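You operate a simulated robot arm through the tools that you are given. There is no shell and no other tool.

You are at the controls of a simulated robot arm. One attempt, no reset.

JOB
Raise the tall ram, turn the orange slot under it, lock the plate.
Fine: white-knob lever back at Drive; leave the long lever.

The check looks at the end state, three seconds after you hand in, the way a careful person would. Anything else that was tipped, shoved, dropped, spilled or broken makes it a failure.

ROBOT AND FRAMES
A 7-joint arm with a fingered hand, fixed in place. Base frame: the origin is on the floor under the middle of its stand, x ahead of it, y to its left, z up. Units: mm, degrees, N and s.
With the tool pointing down near the work surface it reaches from about 340 to 720 mm from the base axis. Its first joint turns from -69.0 to 172.0 degrees. Payload 3.4 kg.
The TCP is the grasp point between the finger pads, 25 mm short of the fingertips. In the tool frame z runs along the fingers and y along their closing line. The gripper opens to 88 mm; its body begins 29 mm behind the TCP. The gripper is a hand of 4 fingers: y runs from the thumb to the fingers, the wrist lies at [-13, -97, -162] in the tool frame, and closing takes about 1.5 s.
Orientation is that of the tool frame in the base frame, as [roll, pitch, yaw] about the fixed x, y, z axes, in that order (R = Rz(yaw) Ry(pitch) Rx(roll)). With the fingers straight down and the wrist toward the robot, the tool's x, y and z point along [0, 1, 0], [1, 0, 0] and [0, 0, -1] of the base frame.

CONTROLS
- The arm moves only by the tool drive_tool. Its argument "increments" is a list of rows, each an object of numbers (a shift or turn left out is 0, a gripper value left out holds the last): "dx", "dy", "dz": the shift along the tool's x, y, z in mm; "ax", "ay", "az": the turn, a rotation vector about the tool's x, y, z in degrees. In form: [{"dx": .., "dy": .., "dz": .., "ax": .., "ay": .., "az": ..}, ...]. A call has 1 to 20 rows; each row is the pose to reach, as a shift and turn from the pose commanded when the call began, along the tool's axes at that moment. "claw" is the finger opening in mm, from 0 to 88, set as the call begins (left out, the last holds). Rows are played at 5 a second. More than 50 mm and 8.6 degrees between two rows, or a gripper value outside its range, and nothing of the call is played. Where a pose cannot be reached the arm comes as near as it can. A force on the tool above 40 N (or 10 N above the force at the start of the call, whichever is more), or a blocked arm, ends the call early, and 0.2 s more pass. Each finger travels about 108 mm/s and halts on what it meets, pressing with about 29 N; the grip force reading is that of the motor and also rises with nothing between the fingers. The clock runs only during rows and for 0.2 s after the last one: add rows that repeat a pose to give the fingers time. It gives the time, the measured TCP pose, the force on the tool (base axes), the opening and the grip force at its end, in the units of the frame above (readings bear some noise), with the torque about the TCP (base axes, N m) and any sound that the robot's microphone picked up.
- Cameras (640 x 400 px; columns grow to the right, rows downward): "scene" is fixed at [54.1, 501.6, 1741.4]; the picture's right is [-0.80, -0.60, 0.00], its down [-0.27, 0.36, -0.89] and it looks along [0.54, -0.71, -0.46] (base axes); focal length 308 px, centre (320, 200). "wrist" rides on the gripper at [64, -84, -98] in the tool frame; the picture's right is [-0.62, 0.37, -0.69], its down [-0.71, -0.63, 0.30] and it looks along [-0.32, 0.68, 0.65] (tool axes); focal length 265 px, centre (320, 200). There is no depth. A picture from a camera that has moved, and an enlarged one, comes with that camera's place and axes in the base frame and with its lens. The place of the scene camera against the robot may be out by one fixed shift of up to 12 mm in any direction.
- capture(camera): a new picture of that camera. It takes no simulated time.
- raise_lower(by): slides the trunk up (or, below 0, down) by that many mm; the arm rides with it, the base frame stays. It gives what a move gives, with no picture.
- grasp_type(shape): the hand has 4 fingers and takes this shape, open, in about a second: jaw (thumb against the fingers, like two jaws); tri (thumb and two fingers); tip (a fingertip pinch); poke (one finger out to press); point (the index stretched); flat (the hand flat); cup (the hand cupped); fist (a fist). The gripper value then closes the fingers along that shape, each until it touches; the sizes above hold for jaw. It gives what a move gives, with no picture.
- inspect(camera, box): a new picture of the part [left, top, right, bottom] of that camera's present view, enlarged. It takes no simulated time.
- finish_job(): hands the job in; it is judged then, once.

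Places have to be worked out from the pictures, the camera data and where the tool is seen. Open the gripper and draw the arm clear of the work before you hand the job in, unless the task says otherwise.

The tools are called after "Request:" as a command line: name --argument value ..., lists and objects as JSON in quotes. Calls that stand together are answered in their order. drive_tool: Moves the arm, as the interface text tells. Its arguments: {"type":"object","properties":{"increments":{"type":"array","items":{"type":"object","properties":{"dx":{"type":"number"},"dy":{"type":"number"},"dz":{"type":"number"},"ax":{"type":"number"},"ay":{"type":"number"},"az":{"type":"number"}}}},"claw":{"type":"number"}},"required":["increments"]} The other tools are called the same way: raise_lower (by) moves the trunk up or down; grasp_type (shape) gives the hand a shape; capture (camera) takes a picture; inspect (camera, box) takes an enlarged picture of a part of a camera's view; finish_job () hands the job in.

At the start:

```text
t: 0.0
tcp_pos: [394.2, -91.1, 1452.3]
ee_rot: [-180.0, -0.1, 90.0]
contact_force: [-0.4, -0.8, -0.2]
wrist_torque: [0.02, -0.02, 0.01]
gripper_width: 87.8
grasp_force: 0.1
shape: jaw
trunk travel left (down, up): [-775.0, 65.0]
```

scene: 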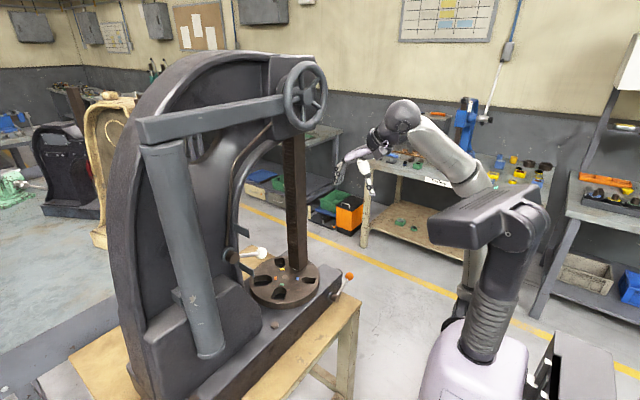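
wrist: 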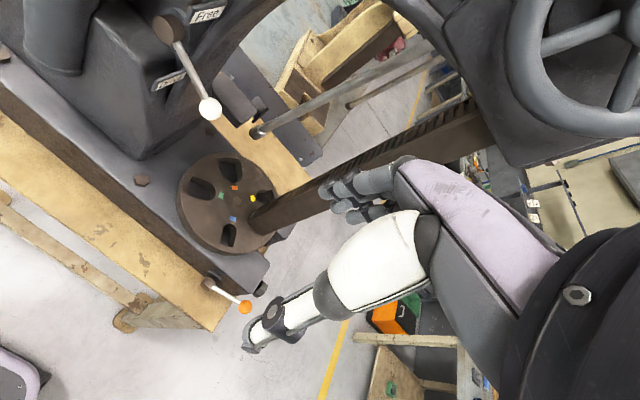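

I start by looking closer at the press: the ram, the plate with coloured slots, the white-knob lever, the labels and the orange-knob lever.

Request:
inspect --camera "scene" --box '[210, 220, 370, 320]'

Request:
inspect --camera "wrist" --box '[120, 0, 320, 125]'

Request:
inspect --camera "wrist" --box '[140, 130, 320, 330]'

Request:
inspect --camera "scene" --box '[120, 40, 360, 190]'

```text
4.00 times, centred on (290, 270) of scene
camera zoom: at [54.1, 501.6, 1741.4], right [-0.8, -0.6, 0.0], down [-0.27, 0.36, -0.89], along [0.54, -0.71, -0.46], focal length 1234 px, centre (440, -80)
```

zoom: 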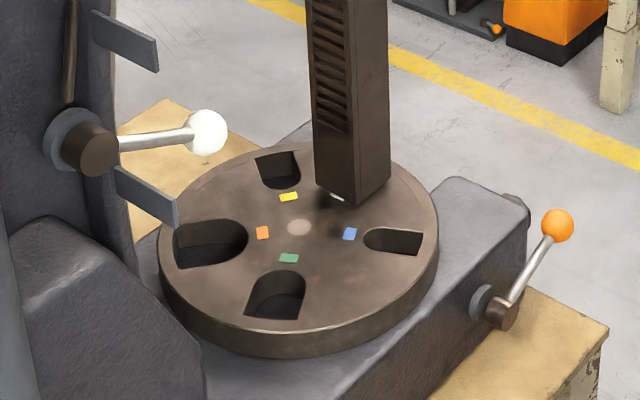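

```text
3.20 times, centred on (220, 62) of wrist
camera zoom: at [311.2, -25.4, 1550.9], right [0.37, -0.62, 0.69], down [-0.63, -0.71, -0.3], along [0.68, -0.32, -0.65], focal length 849 px, centre (640, 640)
```

zoom: 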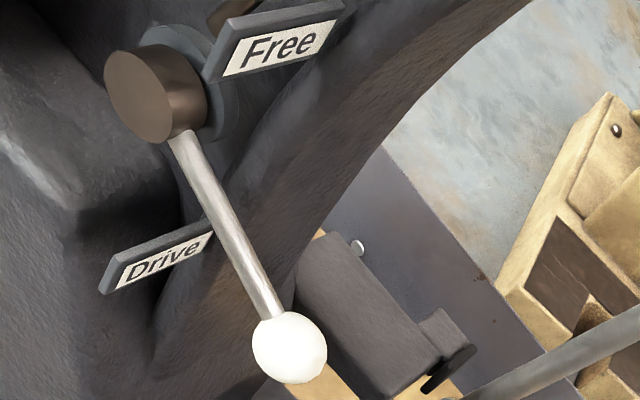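

```text
2.00 times, centred on (230, 230) of wrist
camera zoom: at [311.2, -25.4, 1550.9], right [0.37, -0.62, 0.69], down [-0.63, -0.71, -0.3], along [0.68, -0.32, -0.65], focal length 531 px, centre (500, 140)
```

zoom: 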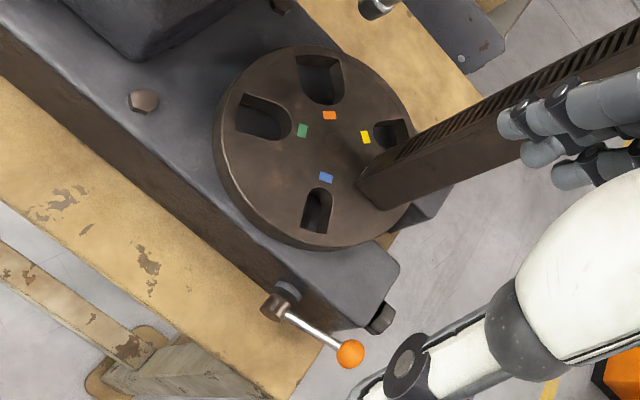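

```text
2.67 times, centred on (240, 115) of scene
camera zoom: at [54.1, 501.6, 1741.4], right [-0.8, -0.6, 0.0], down [-0.27, 0.36, -0.89], along [0.54, -0.71, -0.46], focal length 822 px, centre (533, 427)
```

zoom: 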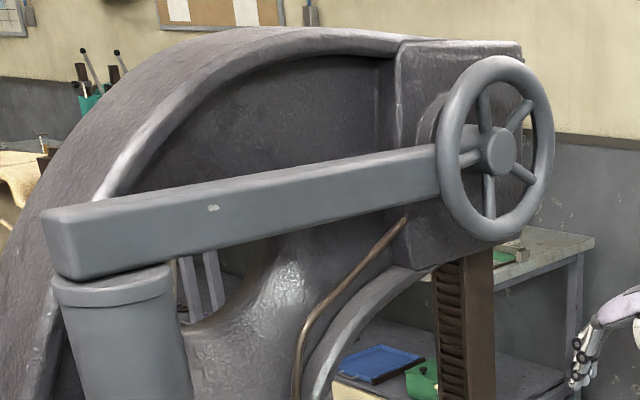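

The white ball triangulates to about [604, 46, 1221]. I zoom in more on the plate, lever labels and handwheel to establish geometry and current states.

Request:
inspect --camera "wrist" --box '[170, 145, 290, 265]'

Request:
inspect --camera "wrist" --box '[195, 260, 285, 320]'

Request:
inspect --camera "wrist" --box '[440, 0, 640, 170]'

Request:
inspect --camera "scene" --box '[210, 220, 290, 280]'

Request:
inspect --camera "scene" --box '[240, 240, 370, 310]'

```text
3.33 times, centred on (230, 205) of wrist
camera zoom: at [311.2, -25.4, 1550.9], right [0.37, -0.62, 0.69], down [-0.63, -0.71, -0.3], along [0.68, -0.32, -0.65], focal length 885 px, centre (620, 183)
```

zoom: 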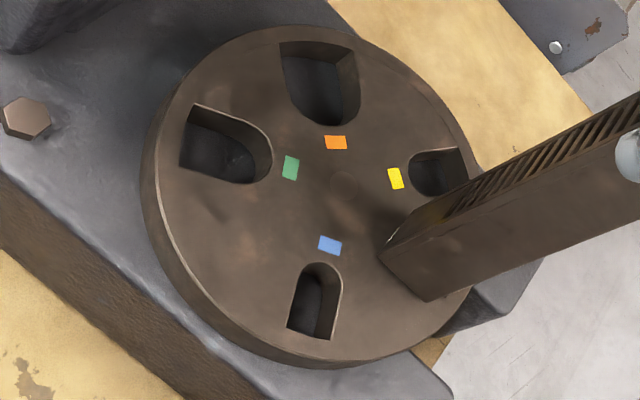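

```text
6.67 times, centred on (240, 290) of wrist
camera zoom: at [311.2, -25.4, 1550.9], right [0.37, -0.62, 0.69], down [-0.63, -0.71, -0.3], along [0.68, -0.32, -0.65], focal length 1769 px, centre (853, -400)
```

zoom: 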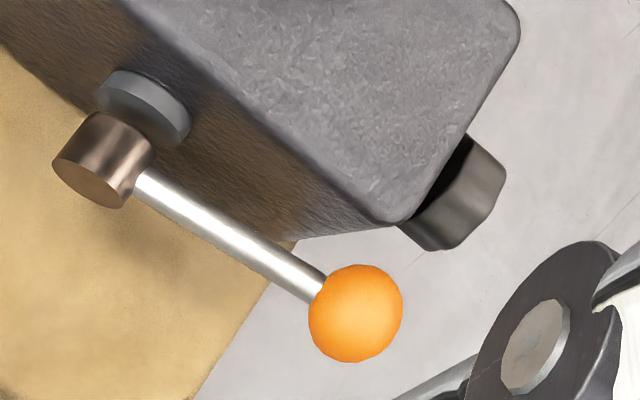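

```text
2.35 times, centred on (540, 85) of wrist
camera zoom: at [311.2, -25.4, 1550.9], right [0.37, -0.62, 0.69], down [-0.63, -0.71, -0.3], along [0.68, -0.32, -0.65], focal length 624 px, centre (-198, 471)
```

zoom: 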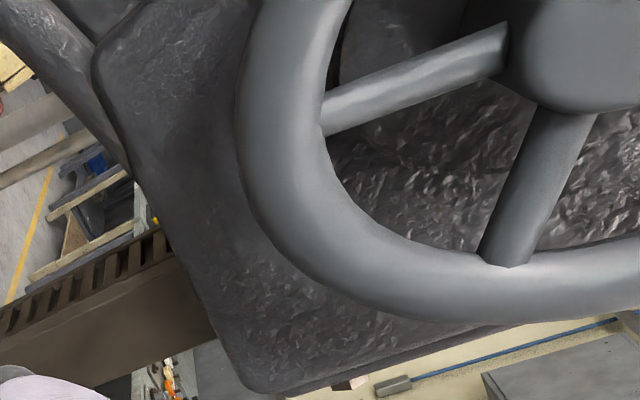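

```text
6.67 times, centred on (250, 250) of scene
camera zoom: at [54.1, 501.6, 1741.4], right [-0.8, -0.6, 0.0], down [-0.27, 0.36, -0.89], along [0.54, -0.71, -0.46], focal length 2056 px, centre (787, -133)
```

zoom: 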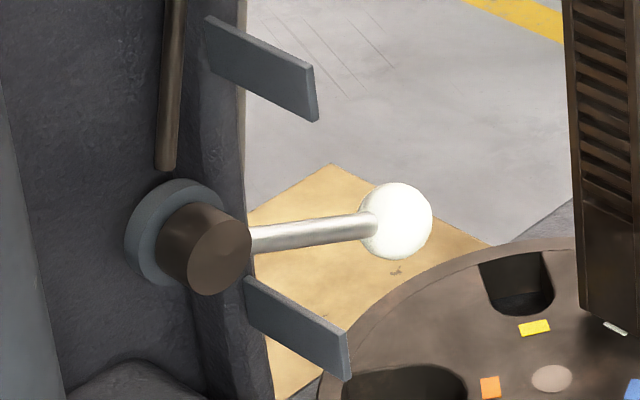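

```text
4.92 times, centred on (305, 275) of scene
camera zoom: at [54.1, 501.6, 1741.4], right [-0.8, -0.6, 0.0], down [-0.27, 0.36, -0.89], along [0.54, -0.71, -0.46], focal length 1518 px, centre (394, -169)
```

zoom: 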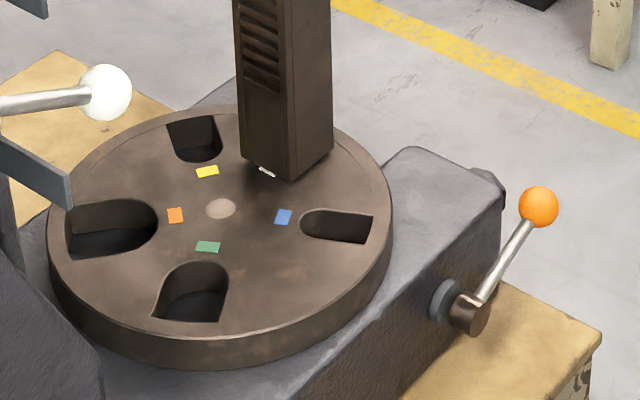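

Working from two views: plate centre is about [678,-109,987], the ram stands about 86 mm to its -y side, and the white lever hub is about [594,139,1269] with the ball below level, nearest "Drive". The wheel hub is about [587,-135,1618] and the orange ball about [518,-301,936]. I lower the trunk so the arm sits level with the white lever.

Request:
raise_lower --by -230

```text
t: 2.4
tcp_pos: [395.2, -90.1, 1222.4]
ee_rot: [179.9, 0.0, 90.0]
contact_force: [-0.8, 0.0, 0.8]
wrist_torque: [0.0, 0.03, -0.01]
gripper_width: 87.5
grasp_force: 0.1
shape: jaw
trunk travel left (down, up): [-545.0, 295.0]
```

The trunk moved cleanly. I look from both cameras at this height before swinging the hand forward.

Request:
capture --camera "wrist"

Request:
capture --camera "scene"

```text
taken
camera wrist: at [311.2, -25.3, 1320.9], right [0.37, -0.62, 0.69], down [-0.63, -0.71, -0.3], along [0.68, -0.32, -0.65], focal length 265 px, centre (320, 200)
```

wrist: 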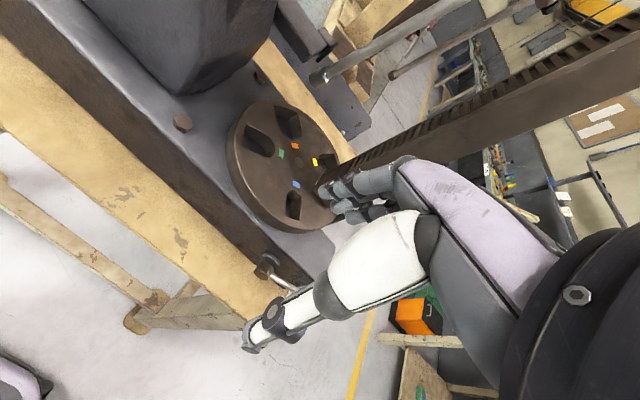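

```text
taken
```

scene: 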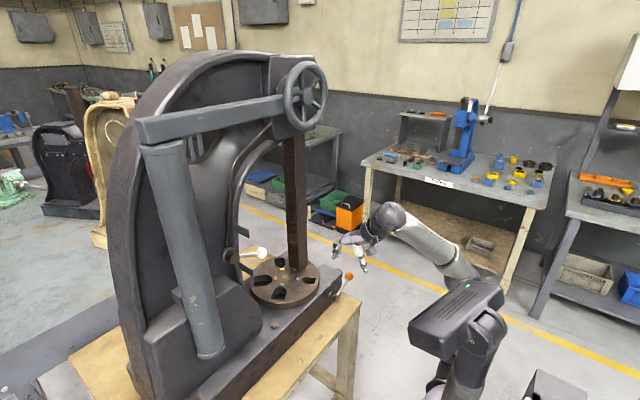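

I inspect the rods seen through the throat of the press, to identify the long lever.

Request:
inspect --camera "wrist" --box '[260, 0, 560, 180]'

Request:
inspect --camera "scene" --box '[100, 80, 340, 380]'

Request:
inspect --camera "wrist" --box '[210, 80, 370, 240]'

```text
2.13 times, centred on (410, 90) of wrist
camera zoom: at [311.2, -25.3, 1320.9], right [0.37, -0.62, 0.69], down [-0.63, -0.71, -0.3], along [0.68, -0.32, -0.65], focal length 566 px, centre (128, 435)
```

zoom: 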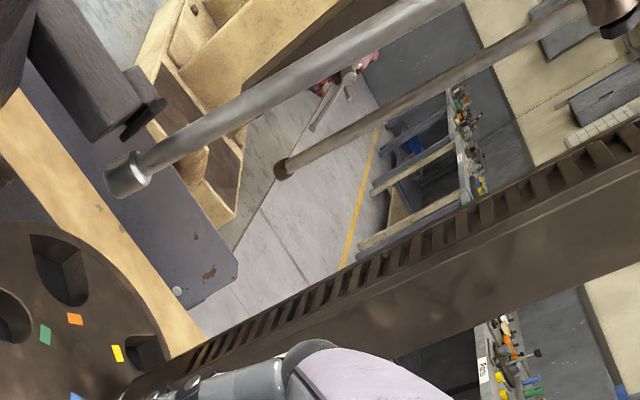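

```text
1.33 times, centred on (220, 230) of scene
camera zoom: at [54.1, 501.6, 1741.4], right [-0.8, -0.6, 0.0], down [-0.27, 0.36, -0.89], along [0.54, -0.71, -0.46], focal length 411 px, centre (453, 160)
```

zoom: 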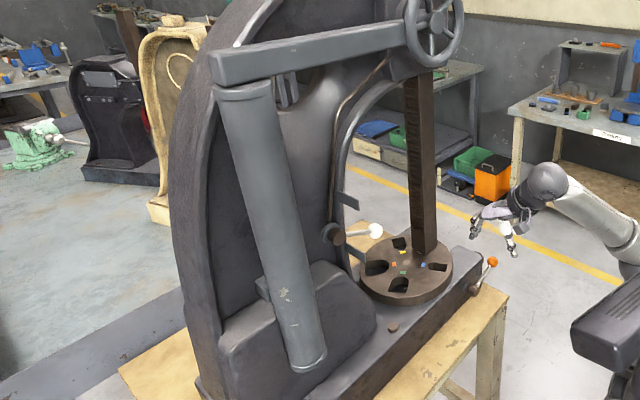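

```text
2.50 times, centred on (290, 160) of wrist
camera zoom: at [311.2, -25.3, 1320.9], right [0.37, -0.62, 0.69], down [-0.63, -0.71, -0.3], along [0.68, -0.32, -0.65], focal length 664 px, centre (395, 300)
```

zoom: 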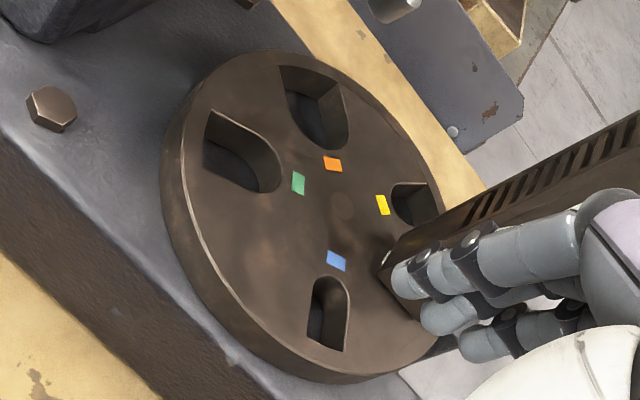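

The far-side grey rod hanging with a cap is most likely the long lever, so I stay away from it. I now swing the hand to point at the press (fingers forward, thumb below) in stages, heading to a spot in front of the white ball.

Request:
drive_tool --increments '[{"ax": -7.5, "dx": 11, "dy": 5}, {"ax": -15, "dx": 22, "dy": 10}, {"ax": -22.5, "dx": 33, "dy": 15}, {"ax": -30, "dx": 44, "dy": 20}, {"ax": -37.5, "dx": 55, "dy": 25}, {"ax": -45, "dx": 66, "dy": 30}]'

```text
t: 3.8
tcp_pos: [423.8, -24.5, 1222.6]
ee_rot: [134.7, 0.0, 90.1]
contact_force: [0.2, 0.0, -0.3]
wrist_torque: [-0.02, 0.03, -0.01]
gripper_width: 87.9
grasp_force: 0.0
shape: jaw
trunk travel left (down, up): [-545.0, 295.0]
```

Halfway through the turn with no contact. I continue to the level pose in front of the ball.

Request:
drive_tool --increments '[{"ax": -7.5, "dx": 10, "dy": 5, "dz": 5}, {"ax": -15, "dx": 20, "dy": 10, "dz": 10}, {"ax": -22.5, "dx": 30, "dy": 15, "dz": 15}, {"ax": -30, "dx": 40, "dy": 20, "dz": 20}, {"ax": -37.5, "dx": 50, "dy": 25, "dz": 25}, {"ax": -45, "dx": 60, "dy": 30, "dz": 30}]'

Request:
capture --camera "wrist"

Request:
capture --camera "scene"

```text
t: 5.2
tcp_pos: [466.9, 36.6, 1223.2]
ee_rot: [89.9, 0.0, 90.3]
contact_force: [0.0, -0.8, 0.0]
wrist_torque: [-0.01, 0.0, 0.02]
gripper_width: 87.7
grasp_force: 0.0
shape: jaw
trunk travel left (down, up): [-545.0, 295.0]
```

```text
taken
camera wrist: at [369.3, 101.1, 1138.5], right [-0.69, -0.62, 0.37], down [0.31, -0.71, -0.63], along [0.65, -0.32, 0.68], focal length 265 px, centre (320, 200)
```

wrist: 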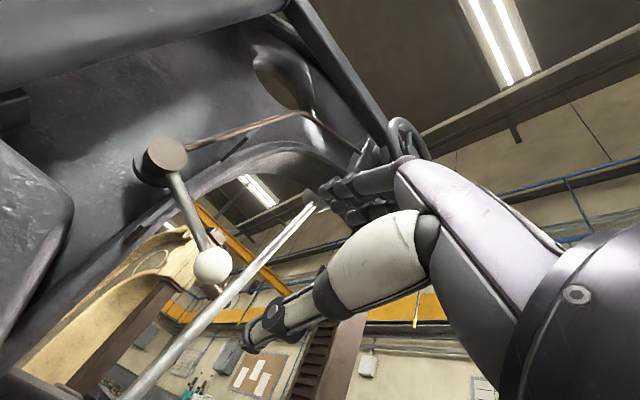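

```text
taken
```

scene: 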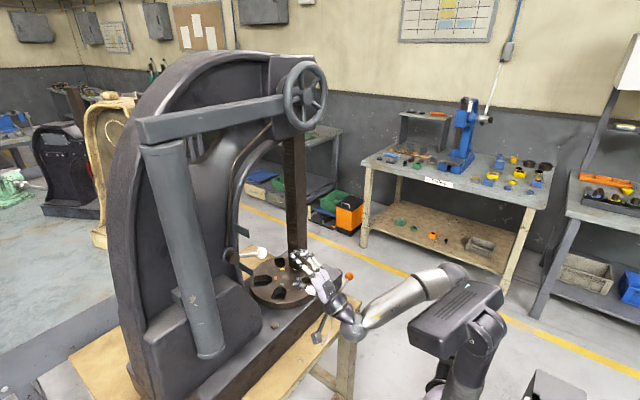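

The new view confirms the ball at about [604, 44, 1223] and the hand is level in front of it. I advance the open hand so that the ball comes between fingers (above) and thumb (below).

Request:
drive_tool --increments '[{"dz": 25, "dx": 0, "dy": -1}, {"dz": 50, "dx": -1, "dy": -1}, {"dz": 75, "dx": -1, "dy": -1}, {"dz": 95, "dx": -1, "dy": -1}, {"dz": 110, "dx": -1, "dy": -1}, {"dz": 122, "dx": -1, "dy": -1}, {"dz": 130, "dx": -1, "dy": -1}]'

Request:
capture --camera "wrist"

Request:
inspect --camera "scene" --box '[210, 200, 370, 320]'

```text
t: 6.8
tcp_pos: [597.0, 34.9, 1222.1]
ee_rot: [90.0, 0.0, 89.9]
contact_force: [-0.4, 1.1, 0.0]
wrist_torque: [-0.02, 0.02, 0.0]
gripper_width: 87.7
grasp_force: 0.0
shape: jaw
trunk travel left (down, up): [-545.0, 295.0]
```

```text
taken
camera wrist: at [499.3, 100.1, 1138.0], right [-0.69, -0.62, 0.37], down [0.3, -0.71, -0.63], along [0.65, -0.32, 0.68], focal length 265 px, centre (320, 200)
```

wrist: 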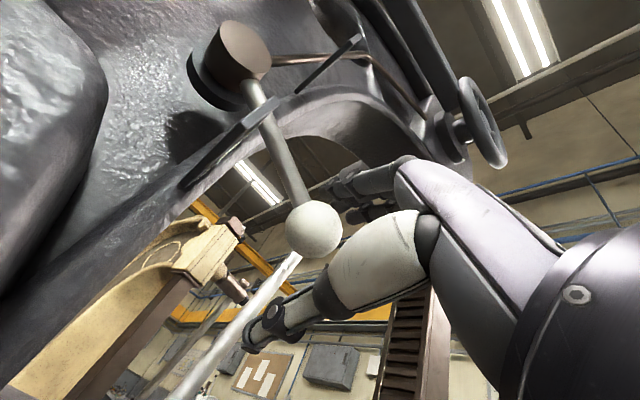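

```text
3.33 times, centred on (290, 260) of scene
camera zoom: at [54.1, 501.6, 1741.4], right [-0.8, -0.6, 0.0], down [-0.27, 0.36, -0.89], along [0.54, -0.71, -0.46], focal length 1028 px, centre (420, 0)
```

zoom: 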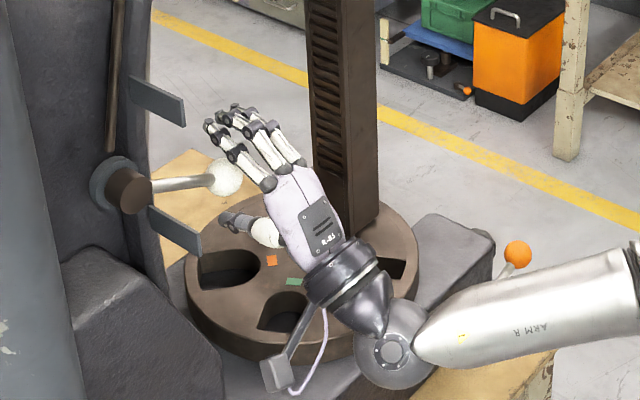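

The ball sits between fingers and thumb, about 8 mm to the +y side. I centre on it and close onto it.

Request:
drive_tool --increments '[{"dx": 4, "dy": 2}, {"dx": 8, "dy": 3, "dz": 3}]'

Request:
drive_tool --claw 26 --increments '[{"dx": 0}, {"dx": 0}, {"dx": 0}, {"dx": 0}, {"dx": 0}, {"dx": 0}, {"dx": 0}, {"dx": 0}]'

Request:
capture --camera "wrist"

```text
t: 7.4
tcp_pos: [598.9, 44.4, 1225.7]
ee_rot: [90.0, 0.0, 89.8]
contact_force: [-0.5, 0.2, -0.1]
wrist_torque: [0.02, -0.01, 0.02]
gripper_width: 87.7
grasp_force: 0.0
shape: jaw
trunk travel left (down, up): [-545.0, 295.0]
```

```text
t: 9.2
tcp_pos: [600.1, 42.0, 1224.3]
ee_rot: [90.0, 0.0, 90.1]
contact_force: [0.7, -0.3, 0.3]
wrist_torque: [-0.01, -0.04, 0.02]
gripper_width: 26.3
grasp_force: 0.1
shape: jaw
trunk travel left (down, up): [-545.0, 295.0]
```

```text
taken
camera wrist: at [501.8, 108.0, 1141.1], right [-0.69, -0.62, 0.37], down [0.31, -0.71, -0.63], along [0.65, -0.32, 0.68], focal length 265 px, centre (320, 200)
```

wrist: 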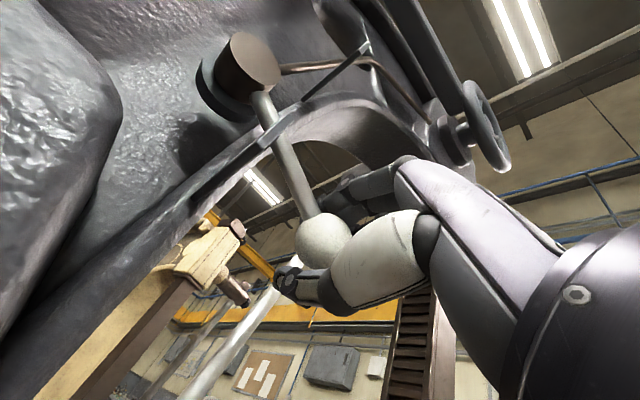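

The fingers closed to 26 mm without a grip force, so I look closer at where the ball lies relative to the fingers.

Request:
inspect --camera "wrist" --box '[230, 140, 430, 320]'

Request:
inspect --camera "scene" --box '[230, 210, 330, 290]'

```text
2.22 times, centred on (330, 230) of wrist
camera zoom: at [501.8, 108.0, 1141.1], right [-0.69, -0.62, 0.37], down [0.31, -0.71, -0.63], along [0.65, -0.32, 0.68], focal length 590 px, centre (298, 133)
```

zoom: 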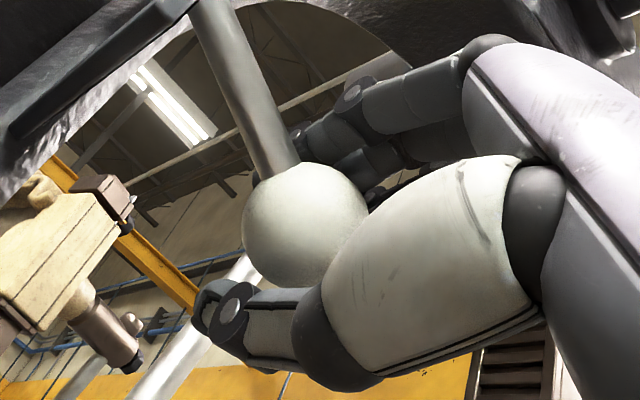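

```text
5.00 times, centred on (280, 250) of scene
camera zoom: at [54.1, 501.6, 1741.4], right [-0.8, -0.6, 0.0], down [-0.27, 0.36, -0.89], along [0.54, -0.71, -0.46], focal length 1542 px, centre (520, -50)
```

zoom: 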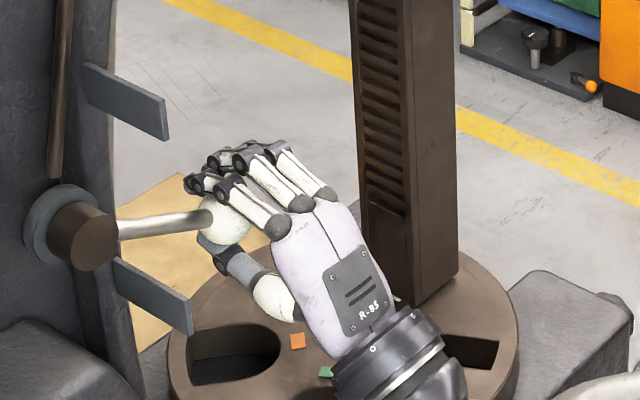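

The ball is caged between the index finger above and the thumb below. I close a little more to take up the slack.

Request:
drive_tool --claw 12 --increments '[{"dx": 0}, {"dx": 0}, {"dx": 0}, {"dx": 0}]'

```text
t: 10.2
tcp_pos: [600.2, 43.8, 1223.8]
ee_rot: [90.0, 0.0, 90.0]
contact_force: [-0.1, 0.2, 0.4]
wrist_torque: [-0.01, -0.02, 0.01]
gripper_width: 12.8
grasp_force: 0.0
shape: jaw
trunk travel left (down, up): [-545.0, 295.0]
```

Still no grip force at 13 mm, so the pads are passing the ball. I look again.

Request:
inspect --camera "wrist" --box '[230, 140, 430, 320]'

Request:
inspect --camera "scene" --box '[230, 210, 330, 290]'

```text
2.22 times, centred on (330, 230) of wrist
camera zoom: at [501.7, 108.1, 1141.2], right [-0.69, -0.62, 0.37], down [0.31, -0.71, -0.63], along [0.65, -0.32, 0.68], focal length 590 px, centre (298, 133)
```

zoom: 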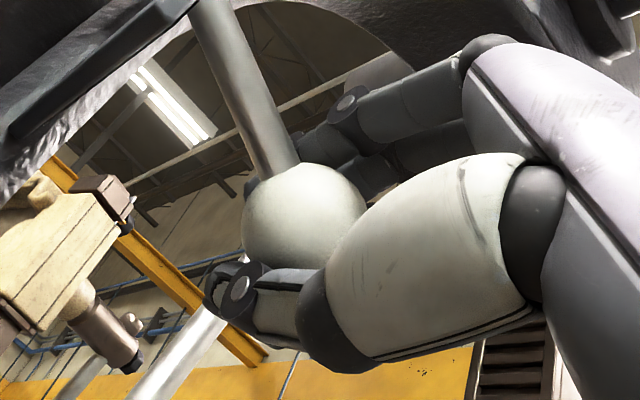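

```text
5.00 times, centred on (280, 250) of scene
camera zoom: at [54.1, 501.6, 1741.4], right [-0.8, -0.6, 0.0], down [-0.27, 0.36, -0.89], along [0.54, -0.71, -0.46], focal length 1542 px, centre (520, -50)
```

zoom: 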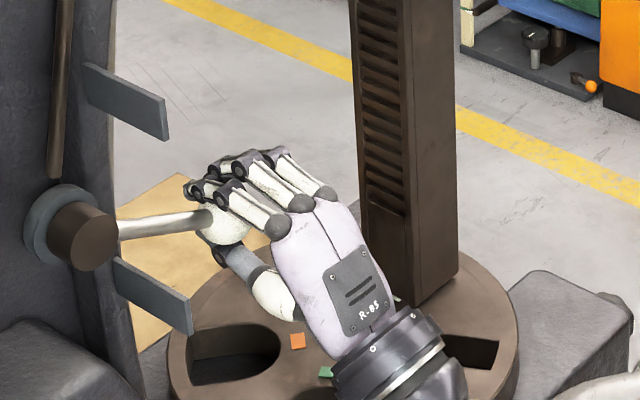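

The ball looks enclosed but not squeezed; I close fully and see whether the force rises.

Request:
drive_tool --claw 0 --increments '[{"dx": 0}, {"dx": 0}, {"dx": 0}, {"dx": 0}]'

Request:
inspect --camera "wrist" --box '[230, 140, 430, 320]'

```text
t: 11.2
tcp_pos: [602.7, 43.2, 1222.7]
ee_rot: [90.1, 0.0, 90.1]
contact_force: [8.2, 0.5, -2.0]
wrist_torque: [-0.01, -0.06, 0.01]
gripper_width: 15.6
grasp_force: 29.2
shape: jaw
trunk travel left (down, up): [-545.0, 295.0]
```

```text
2.22 times, centred on (330, 230) of wrist
camera zoom: at [504.4, 108.0, 1139.7], right [-0.69, -0.62, 0.37], down [0.3, -0.71, -0.63], along [0.66, -0.32, 0.68], focal length 590 px, centre (298, 133)
```

zoom: 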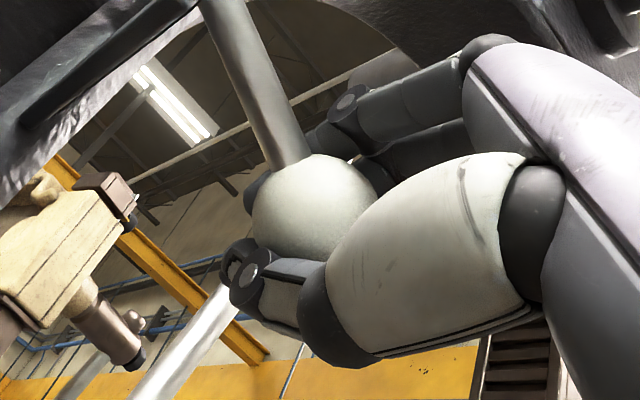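

The ball is gripped (29 N). I carry it upward along the lever's arc toward Free, watching the force.

Request:
drive_tool --increments '[{"dx": -2, "dy": 4}, {"dx": -3.5, "dy": 8.5}, {"dx": -5, "dy": 13}, {"dx": -6.2, "dy": 17.2}, {"dx": -7.3, "dy": 21.7}, {"dx": -8.2, "dy": 26.2}]'

Request:
capture --camera "wrist"

```text
t: 12.6
tcp_pos: [602.4, 36.2, 1248.8]
ee_rot: [90.1, 0.0, 90.1]
contact_force: [10.5, 3.0, -3.7]
wrist_torque: [-0.19, -0.01, 0.05]
gripper_width: 15.6
grasp_force: 29.0
shape: jaw
trunk travel left (down, up): [-545.0, 295.0]
```

```text
taken
camera wrist: at [504.8, 100.9, 1165.8], right [-0.69, -0.62, 0.37], down [0.3, -0.71, -0.63], along [0.66, -0.32, 0.68], focal length 265 px, centre (320, 200)
```

wrist: 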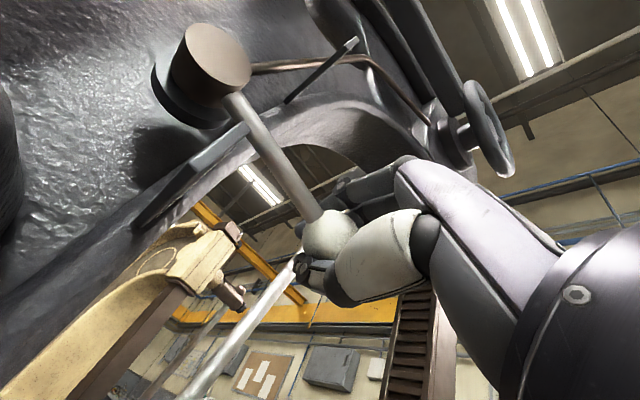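

The lever follows with little force. I continue up the arc.

Request:
drive_tool --increments '[{"dx": -0.7, "dy": 4.5}, {"dx": -1.2, "dy": 9}, {"dx": -1.5, "dy": 13.6}, {"dx": -1.6, "dy": 18.2}, {"dx": -1.5, "dy": 22.8}, {"dx": -1.2, "dy": 27.4}, {"dx": -0.7, "dy": 32}, {"dx": 0, "dy": 36.4}, {"dx": 1, "dy": 41}, {"dx": 2, "dy": 45.4}, {"dx": 3.3, "dy": 49.8}, {"dx": 4.7, "dy": 54.1}, {"dx": 6.4, "dy": 58.4}, {"dx": 8.2, "dy": 62.6}]'

Request:
capture --camera "wrist"

Request:
inspect --camera "scene" --box '[210, 180, 330, 290]'

```text
t: 15.6
tcp_pos: [604.5, 45.3, 1309.9]
ee_rot: [90.3, 0.1, 90.0]
contact_force: [10.7, 4.3, -9.3]
wrist_torque: [-0.36, 0.15, 0.07]
gripper_width: 14.2
grasp_force: 28.7
shape: jaw
trunk travel left (down, up): [-545.0, 295.0]
```

```text
taken
camera wrist: at [507.0, 109.4, 1226.8], right [-0.69, -0.62, 0.37], down [0.3, -0.72, -0.63], along [0.66, -0.32, 0.68], focal length 265 px, centre (320, 200)
```

wrist: 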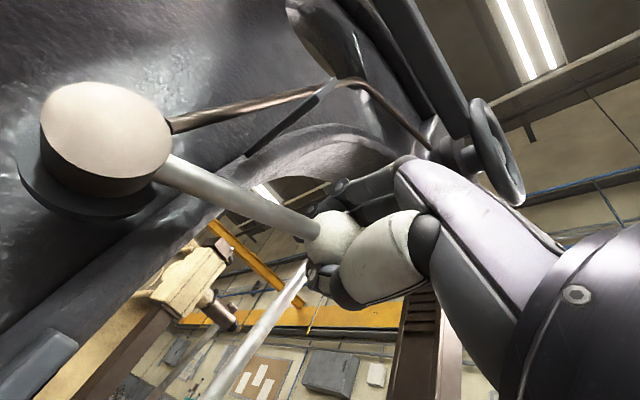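

```text
3.64 times, centred on (270, 235) of scene
camera zoom: at [54.1, 501.6, 1741.4], right [-0.8, -0.6, 0.0], down [-0.27, 0.36, -0.89], along [0.54, -0.71, -0.46], focal length 1122 px, centre (502, 73)
```

zoom: 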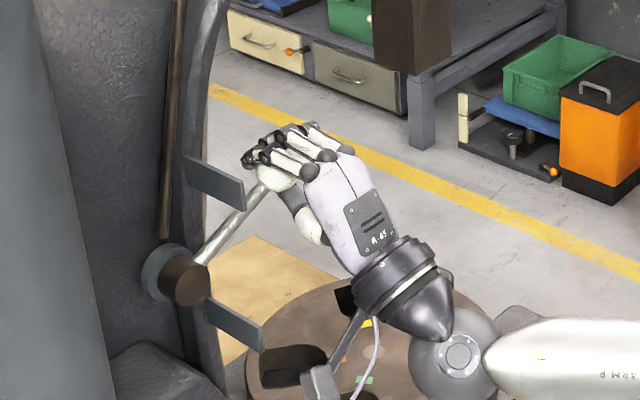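

Lever is near +25°, force only about 9 N downward. I continue gently a few degrees to find its end stop.

Request:
drive_tool --increments '[{"dx": 1.2, "dy": 2.5}, {"dx": 2.4, "dy": 5}, {"dx": 3.4, "dy": 6.6}, {"dx": 4.3, "dy": 8.1}, {"dx": 4.3, "dy": 8.1}]'

Request:
capture --camera "wrist"

```text
t: 16.8
tcp_pos: [606.1, 45.6, 1316.0]
ee_rot: [90.6, 0.0, 90.1]
contact_force: [-0.4, -6.9, -32.3]
wrist_torque: [-0.03, 0.17, -0.01]
gripper_width: 16.5
grasp_force: 28.9
shape: jaw
trunk travel left (down, up): [-545.0, 295.0]
```

```text
taken
camera wrist: at [507.8, 110.1, 1233.3], right [-0.69, -0.62, 0.38], down [0.3, -0.71, -0.63], along [0.66, -0.32, 0.68], focal length 265 px, centre (320, 200)
```

wrist: 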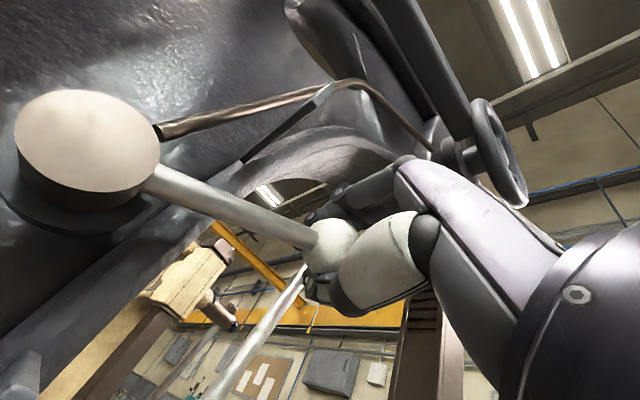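

A hard stop at about +27°: the lever is at Free. I relieve the push, open the hand and back straight out.

Request:
drive_tool --increments '[{"dx": -2, "dy": -3}, {"dx": -4, "dy": -5}]'

Request:
drive_tool --claw 88 --increments '[{"dx": 0}, {"dx": 0}, {"dx": 0}, {"dx": 0}, {"dx": 0}, {"dx": 0}, {"dx": 0}, {"dx": 0}]'

Request:
capture --camera "wrist"

```text
t: 17.4
tcp_pos: [606.8, 43.7, 1314.1]
ee_rot: [90.3, 0.0, 90.1]
contact_force: [9.0, 0.0, -16.3]
wrist_torque: [-0.16, 0.13, 0.0]
gripper_width: 16.7
grasp_force: 28.8
shape: jaw
trunk travel left (down, up): [-545.0, 295.0]
```

```text
t: 19.2
tcp_pos: [600.3, 41.5, 1316.4]
ee_rot: [90.0, 0.0, 90.0]
contact_force: [1.2, 0.2, 0.3]
wrist_torque: [0.0, -0.01, 0.02]
gripper_width: 87.5
grasp_force: 0.0
shape: jaw
trunk travel left (down, up): [-545.0, 295.0]
```

```text
taken
camera wrist: at [501.5, 108.0, 1233.1], right [-0.69, -0.62, 0.37], down [0.31, -0.71, -0.63], along [0.65, -0.32, 0.68], focal length 265 px, centre (320, 200)
```

wrist: 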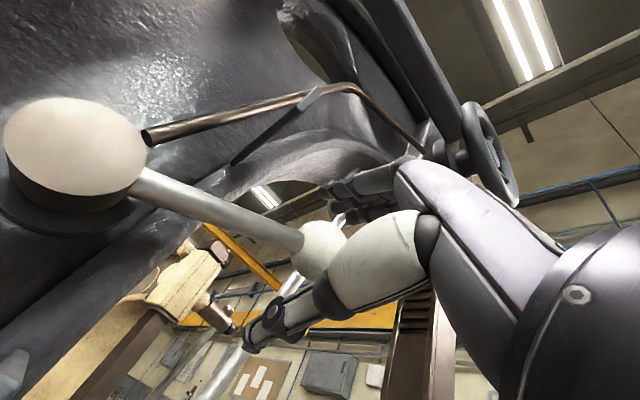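

The lever holds at Free and the hand is open. I withdraw straight back along the tool axis.

Request:
drive_tool --increments '[{"dz": -15}, {"dz": -35}, {"dz": -65}, {"dz": -95}, {"dz": -125}, {"dz": -150}]'

Request:
capture --camera "wrist"

Request:
inspect --camera "scene" --box '[200, 180, 340, 320]'

```text
t: 20.6
tcp_pos: [449.1, 43.1, 1317.2]
ee_rot: [89.8, -0.1, 90.0]
contact_force: [0.4, 0.3, 0.7]
wrist_torque: [-0.01, -0.03, 0.02]
gripper_width: 87.6
grasp_force: 0.0
shape: jaw
trunk travel left (down, up): [-545.0, 295.0]
```

```text
taken
camera wrist: at [350.6, 108.3, 1233.4], right [-0.69, -0.62, 0.37], down [0.3, -0.71, -0.63], along [0.65, -0.32, 0.68], focal length 265 px, centre (320, 200)
```

wrist: 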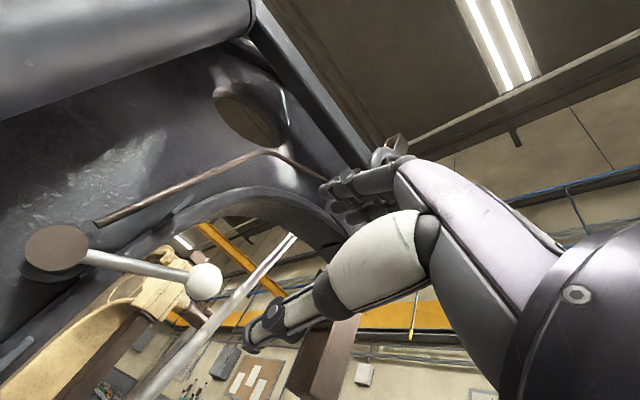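

```text
2.86 times, centred on (270, 250) of scene
camera zoom: at [54.1, 501.6, 1741.4], right [-0.8, -0.6, 0.0], down [-0.27, 0.36, -0.89], along [0.54, -0.71, -0.46], focal length 881 px, centre (463, 57)
```

zoom: 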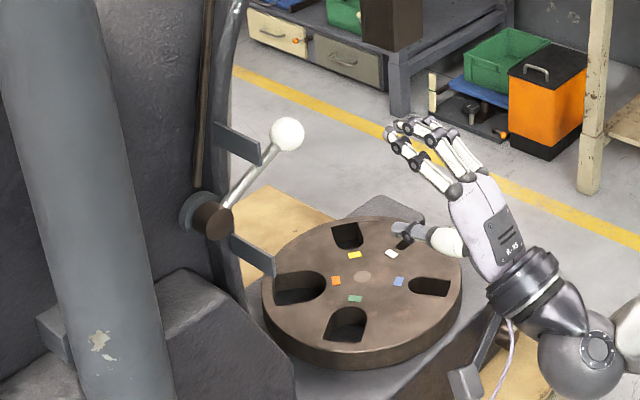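

The ram appears to have risen by itself once freed, exposing a fifth slot with a white mark. I look at the full scene to check the ram, wheel, and arm.

Request:
capture --camera "scene"

Request:
inspect --camera "scene" --box '[120, 40, 360, 190]'

Request:
inspect --camera "scene" --box '[240, 130, 340, 230]'

```text
taken
```

scene: 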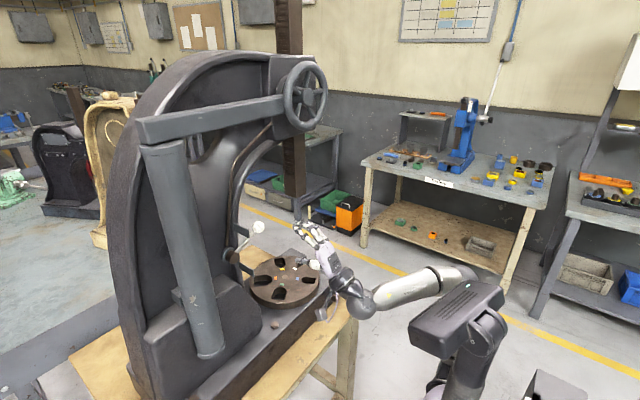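

```text
2.67 times, centred on (240, 115) of scene
camera zoom: at [54.1, 501.6, 1741.4], right [-0.8, -0.6, 0.0], down [-0.27, 0.36, -0.89], along [0.54, -0.71, -0.46], focal length 822 px, centre (533, 427)
```

zoom: 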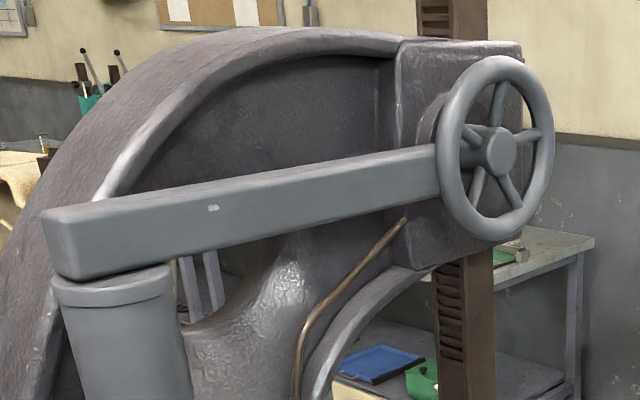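

```text
4.00 times, centred on (290, 180) of scene
camera zoom: at [54.1, 501.6, 1741.4], right [-0.8, -0.6, 0.0], down [-0.27, 0.36, -0.89], along [0.54, -0.71, -0.46], focal length 1234 px, centre (440, 280)
```

zoom: 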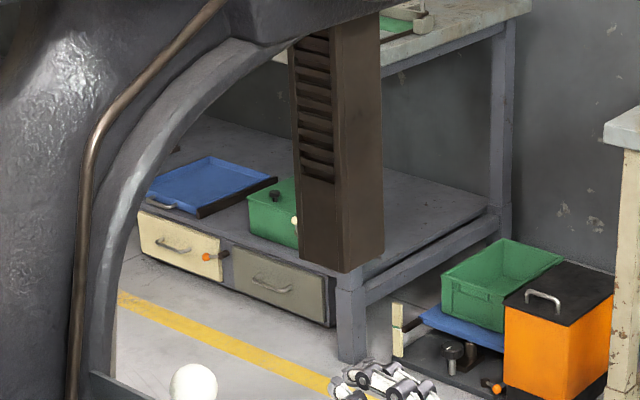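

With the lever at Free, the counterweight lifted the ram about 300 mm (bottom near z≈1284) and spun the wheel. I wait a moment to check that the ram has stopped.

Request:
drive_tool --increments '[{"dz": 0}, {"dz": 0}, {"dz": 0}, {"dz": 0}, {"dz": 0}, {"dz": 0}]'

Request:
inspect --camera "scene" --box '[240, 130, 340, 230]'

Request:
inspect --camera "scene" --box '[240, 240, 370, 310]'

Request:
inspect --camera "wrist" --box '[100, 220, 340, 400]'

```text
t: 22.0
tcp_pos: [450.3, 42.6, 1316.7]
ee_rot: [89.9, 0.0, 90.1]
contact_force: [0.2, -0.4, 0.2]
wrist_torque: [-0.03, -0.02, 0.02]
gripper_width: 87.5
grasp_force: 0.1
shape: jaw
trunk travel left (down, up): [-545.0, 295.0]
```

```text
4.00 times, centred on (290, 180) of scene
camera zoom: at [54.1, 501.6, 1741.4], right [-0.8, -0.6, 0.0], down [-0.27, 0.36, -0.89], along [0.54, -0.71, -0.46], focal length 1234 px, centre (440, 280)
```

zoom: 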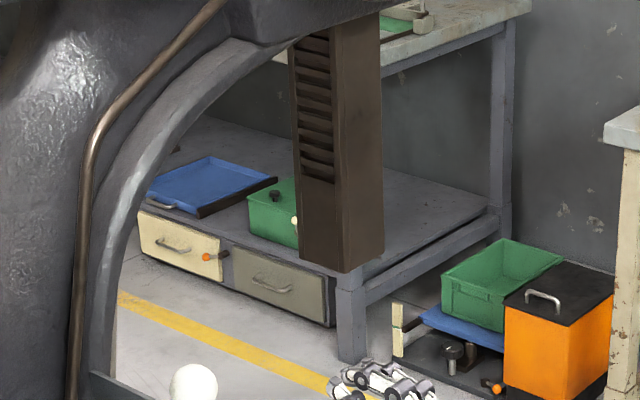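

```text
4.92 times, centred on (305, 275) of scene
camera zoom: at [54.1, 501.6, 1741.4], right [-0.8, -0.6, 0.0], down [-0.27, 0.36, -0.89], along [0.54, -0.71, -0.46], focal length 1518 px, centre (394, -169)
```

zoom: 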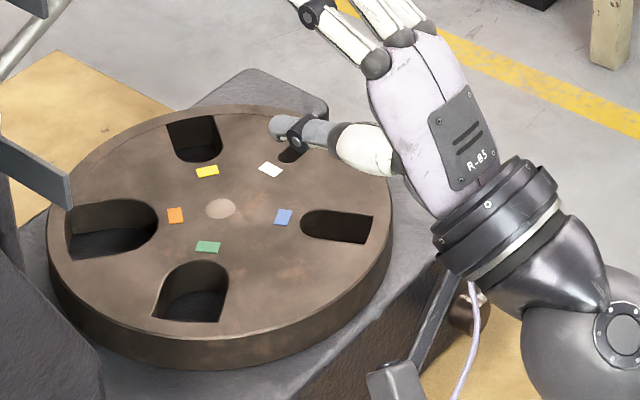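

```text
2.22 times, centred on (220, 310) of wrist
camera zoom: at [351.4, 108.6, 1233.2], right [-0.69, -0.62, 0.37], down [0.31, -0.71, -0.63], along [0.65, -0.32, 0.68], focal length 590 px, centre (542, -44)
```

zoom: 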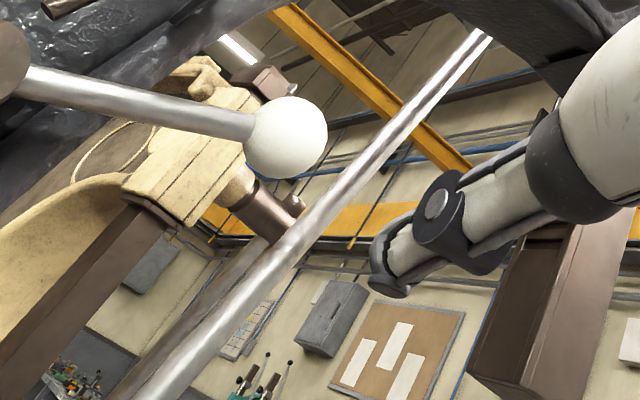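

The ram is steady at the top. I advance again onto the white ball to bring the lever back to Drive, which should hold the ram up.

Request:
drive_tool --increments '[{"dz": 30}, {"dz": 60}, {"dz": 90}, {"dz": 115}, {"dz": 135}, {"dz": 150}]'

Request:
capture --camera "wrist"

```text
t: 23.4
tcp_pos: [599.3, 43.2, 1316.5]
ee_rot: [90.0, 0.0, 90.0]
contact_force: [-0.2, 0.1, 0.3]
wrist_torque: [0.02, -0.01, 0.01]
gripper_width: 87.7
grasp_force: 0.1
shape: jaw
trunk travel left (down, up): [-545.0, 295.0]
```

```text
taken
camera wrist: at [502.0, 108.4, 1233.1], right [-0.69, -0.62, 0.37], down [0.3, -0.71, -0.63], along [0.65, -0.32, 0.68], focal length 265 px, centre (320, 200)
```

wrist: 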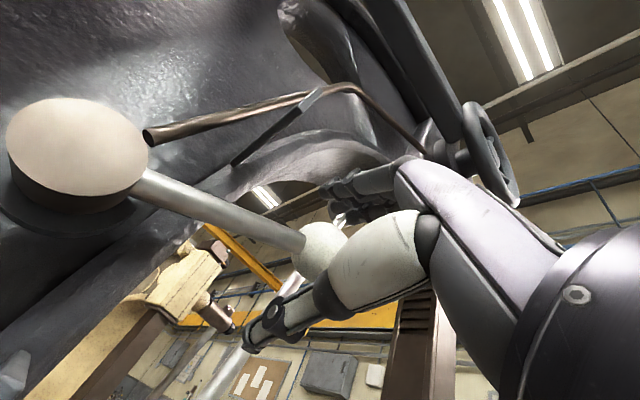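

The ball lies again between thumb and fingers. I close on it.

Request:
drive_tool --claw 0 --increments '[{"dx": 0}, {"dx": 0}, {"dx": 0}, {"dx": 0}, {"dx": 0}, {"dx": 0}, {"dx": 0}, {"dx": 0}]'

```text
t: 25.2
tcp_pos: [602.0, 44.2, 1315.5]
ee_rot: [90.2, 0.0, 90.0]
contact_force: [6.6, 2.4, -2.6]
wrist_torque: [0.0, -0.09, 0.02]
gripper_width: 14.6
grasp_force: 28.4
shape: jaw
trunk travel left (down, up): [-545.0, 295.0]
```

Gripped. I move it down along the arc to the Drive end.

Request:
drive_tool --increments '[{"dx": -2, "dy": -4.2}, {"dx": -3.8, "dy": -8.4}, {"dx": -5.4, "dy": -12.7}, {"dx": -6.8, "dy": -17}, {"dx": -8, "dy": -21.5}, {"dx": -9.1, "dy": -25.9}, {"dx": -10, "dy": -30.4}, {"dx": -10.6, "dy": -34.9}, {"dx": -11, "dy": -39.5}, {"dx": -11.3, "dy": -44}, {"dx": -11.4, "dy": -48.6}, {"dx": -11.3, "dy": -53.2}, {"dx": -11, "dy": -57.8}, {"dx": -10.4, "dy": -62.3}, {"dx": -9.6, "dy": -66.8}, {"dx": -8.7, "dy": -71.3}, {"dx": -7.6, "dy": -75.7}, {"dx": -6.3, "dy": -80.1}, {"dx": -4.7, "dy": -84.4}, {"dx": -3.1, "dy": -88.7}]'

Request:
capture --camera "wrist"

Request:
inspect --camera "scene" --box '[200, 130, 360, 300]'

```text
t: 29.4
tcp_pos: [604.0, 40.2, 1226.3]
ee_rot: [90.1, 0.0, 89.8]
contact_force: [18.6, 2.9, 8.1]
wrist_torque: [0.47, 0.02, -0.1]
gripper_width: 12.4
grasp_force: 29.4
shape: jaw
trunk travel left (down, up): [-545.0, 295.0]
```

```text
taken
camera wrist: at [505.5, 104.9, 1143.5], right [-0.69, -0.62, 0.37], down [0.3, -0.71, -0.63], along [0.65, -0.33, 0.68], focal length 265 px, centre (320, 200)
```

wrist: 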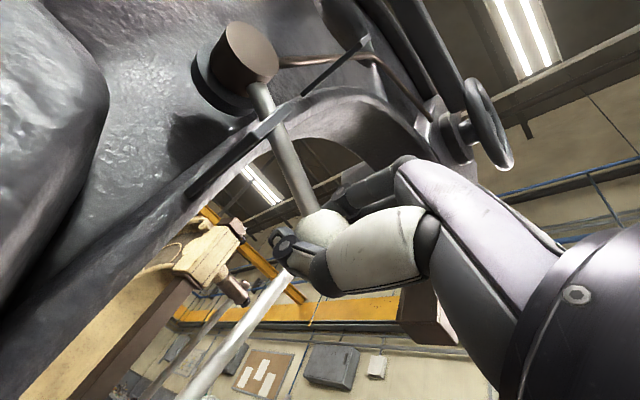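

```text
2.35 times, centred on (280, 215) of scene
camera zoom: at [54.1, 501.6, 1741.4], right [-0.8, -0.6, 0.0], down [-0.27, 0.36, -0.89], along [0.54, -0.71, -0.46], focal length 726 px, centre (414, 165)
```

zoom: 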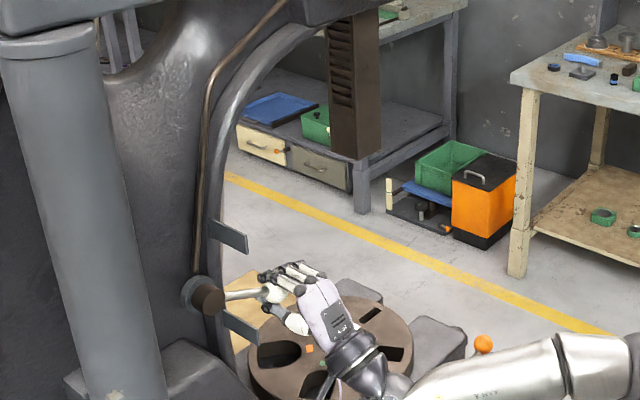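

Ram stays up. The lever is close to the Drive end; I press the last few millimetres until I feel the stop.

Request:
drive_tool --increments '[{"dx": 1.5, "dy": -3}, {"dx": 3, "dy": -6}, {"dx": 4.2, "dy": -8.5}, {"dx": 5.3, "dy": -10.5}, {"dx": 6.4, "dy": -12.5}, {"dx": 6.4, "dy": -12.5}]'

Request:
capture --camera "wrist"

```text
t: 30.2
tcp_pos: [603.0, 40.3, 1223.4]
ee_rot: [89.5, -0.5, 89.6]
contact_force: [23.6, 2.8, 18.3]
wrist_torque: [0.32, 0.08, -0.12]
gripper_width: 12.3
grasp_force: 29.5
shape: jaw
trunk travel left (down, up): [-545.0, 295.0]
stopped in row 3: the force on the tool passed its limit at 41 N (the readings are from after the stop); the commanded pose is now the measured one
```

```text
taken
camera wrist: at [506.2, 106.5, 1140.0], right [-0.7, -0.62, 0.36], down [0.31, -0.71, -0.63], along [0.65, -0.33, 0.69], focal length 265 px, centre (320, 200)
```

wrist: 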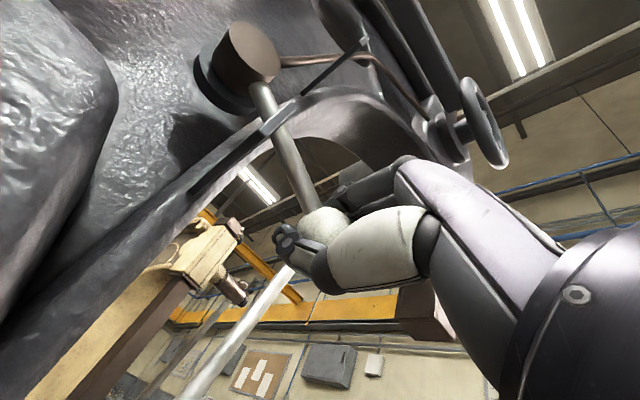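

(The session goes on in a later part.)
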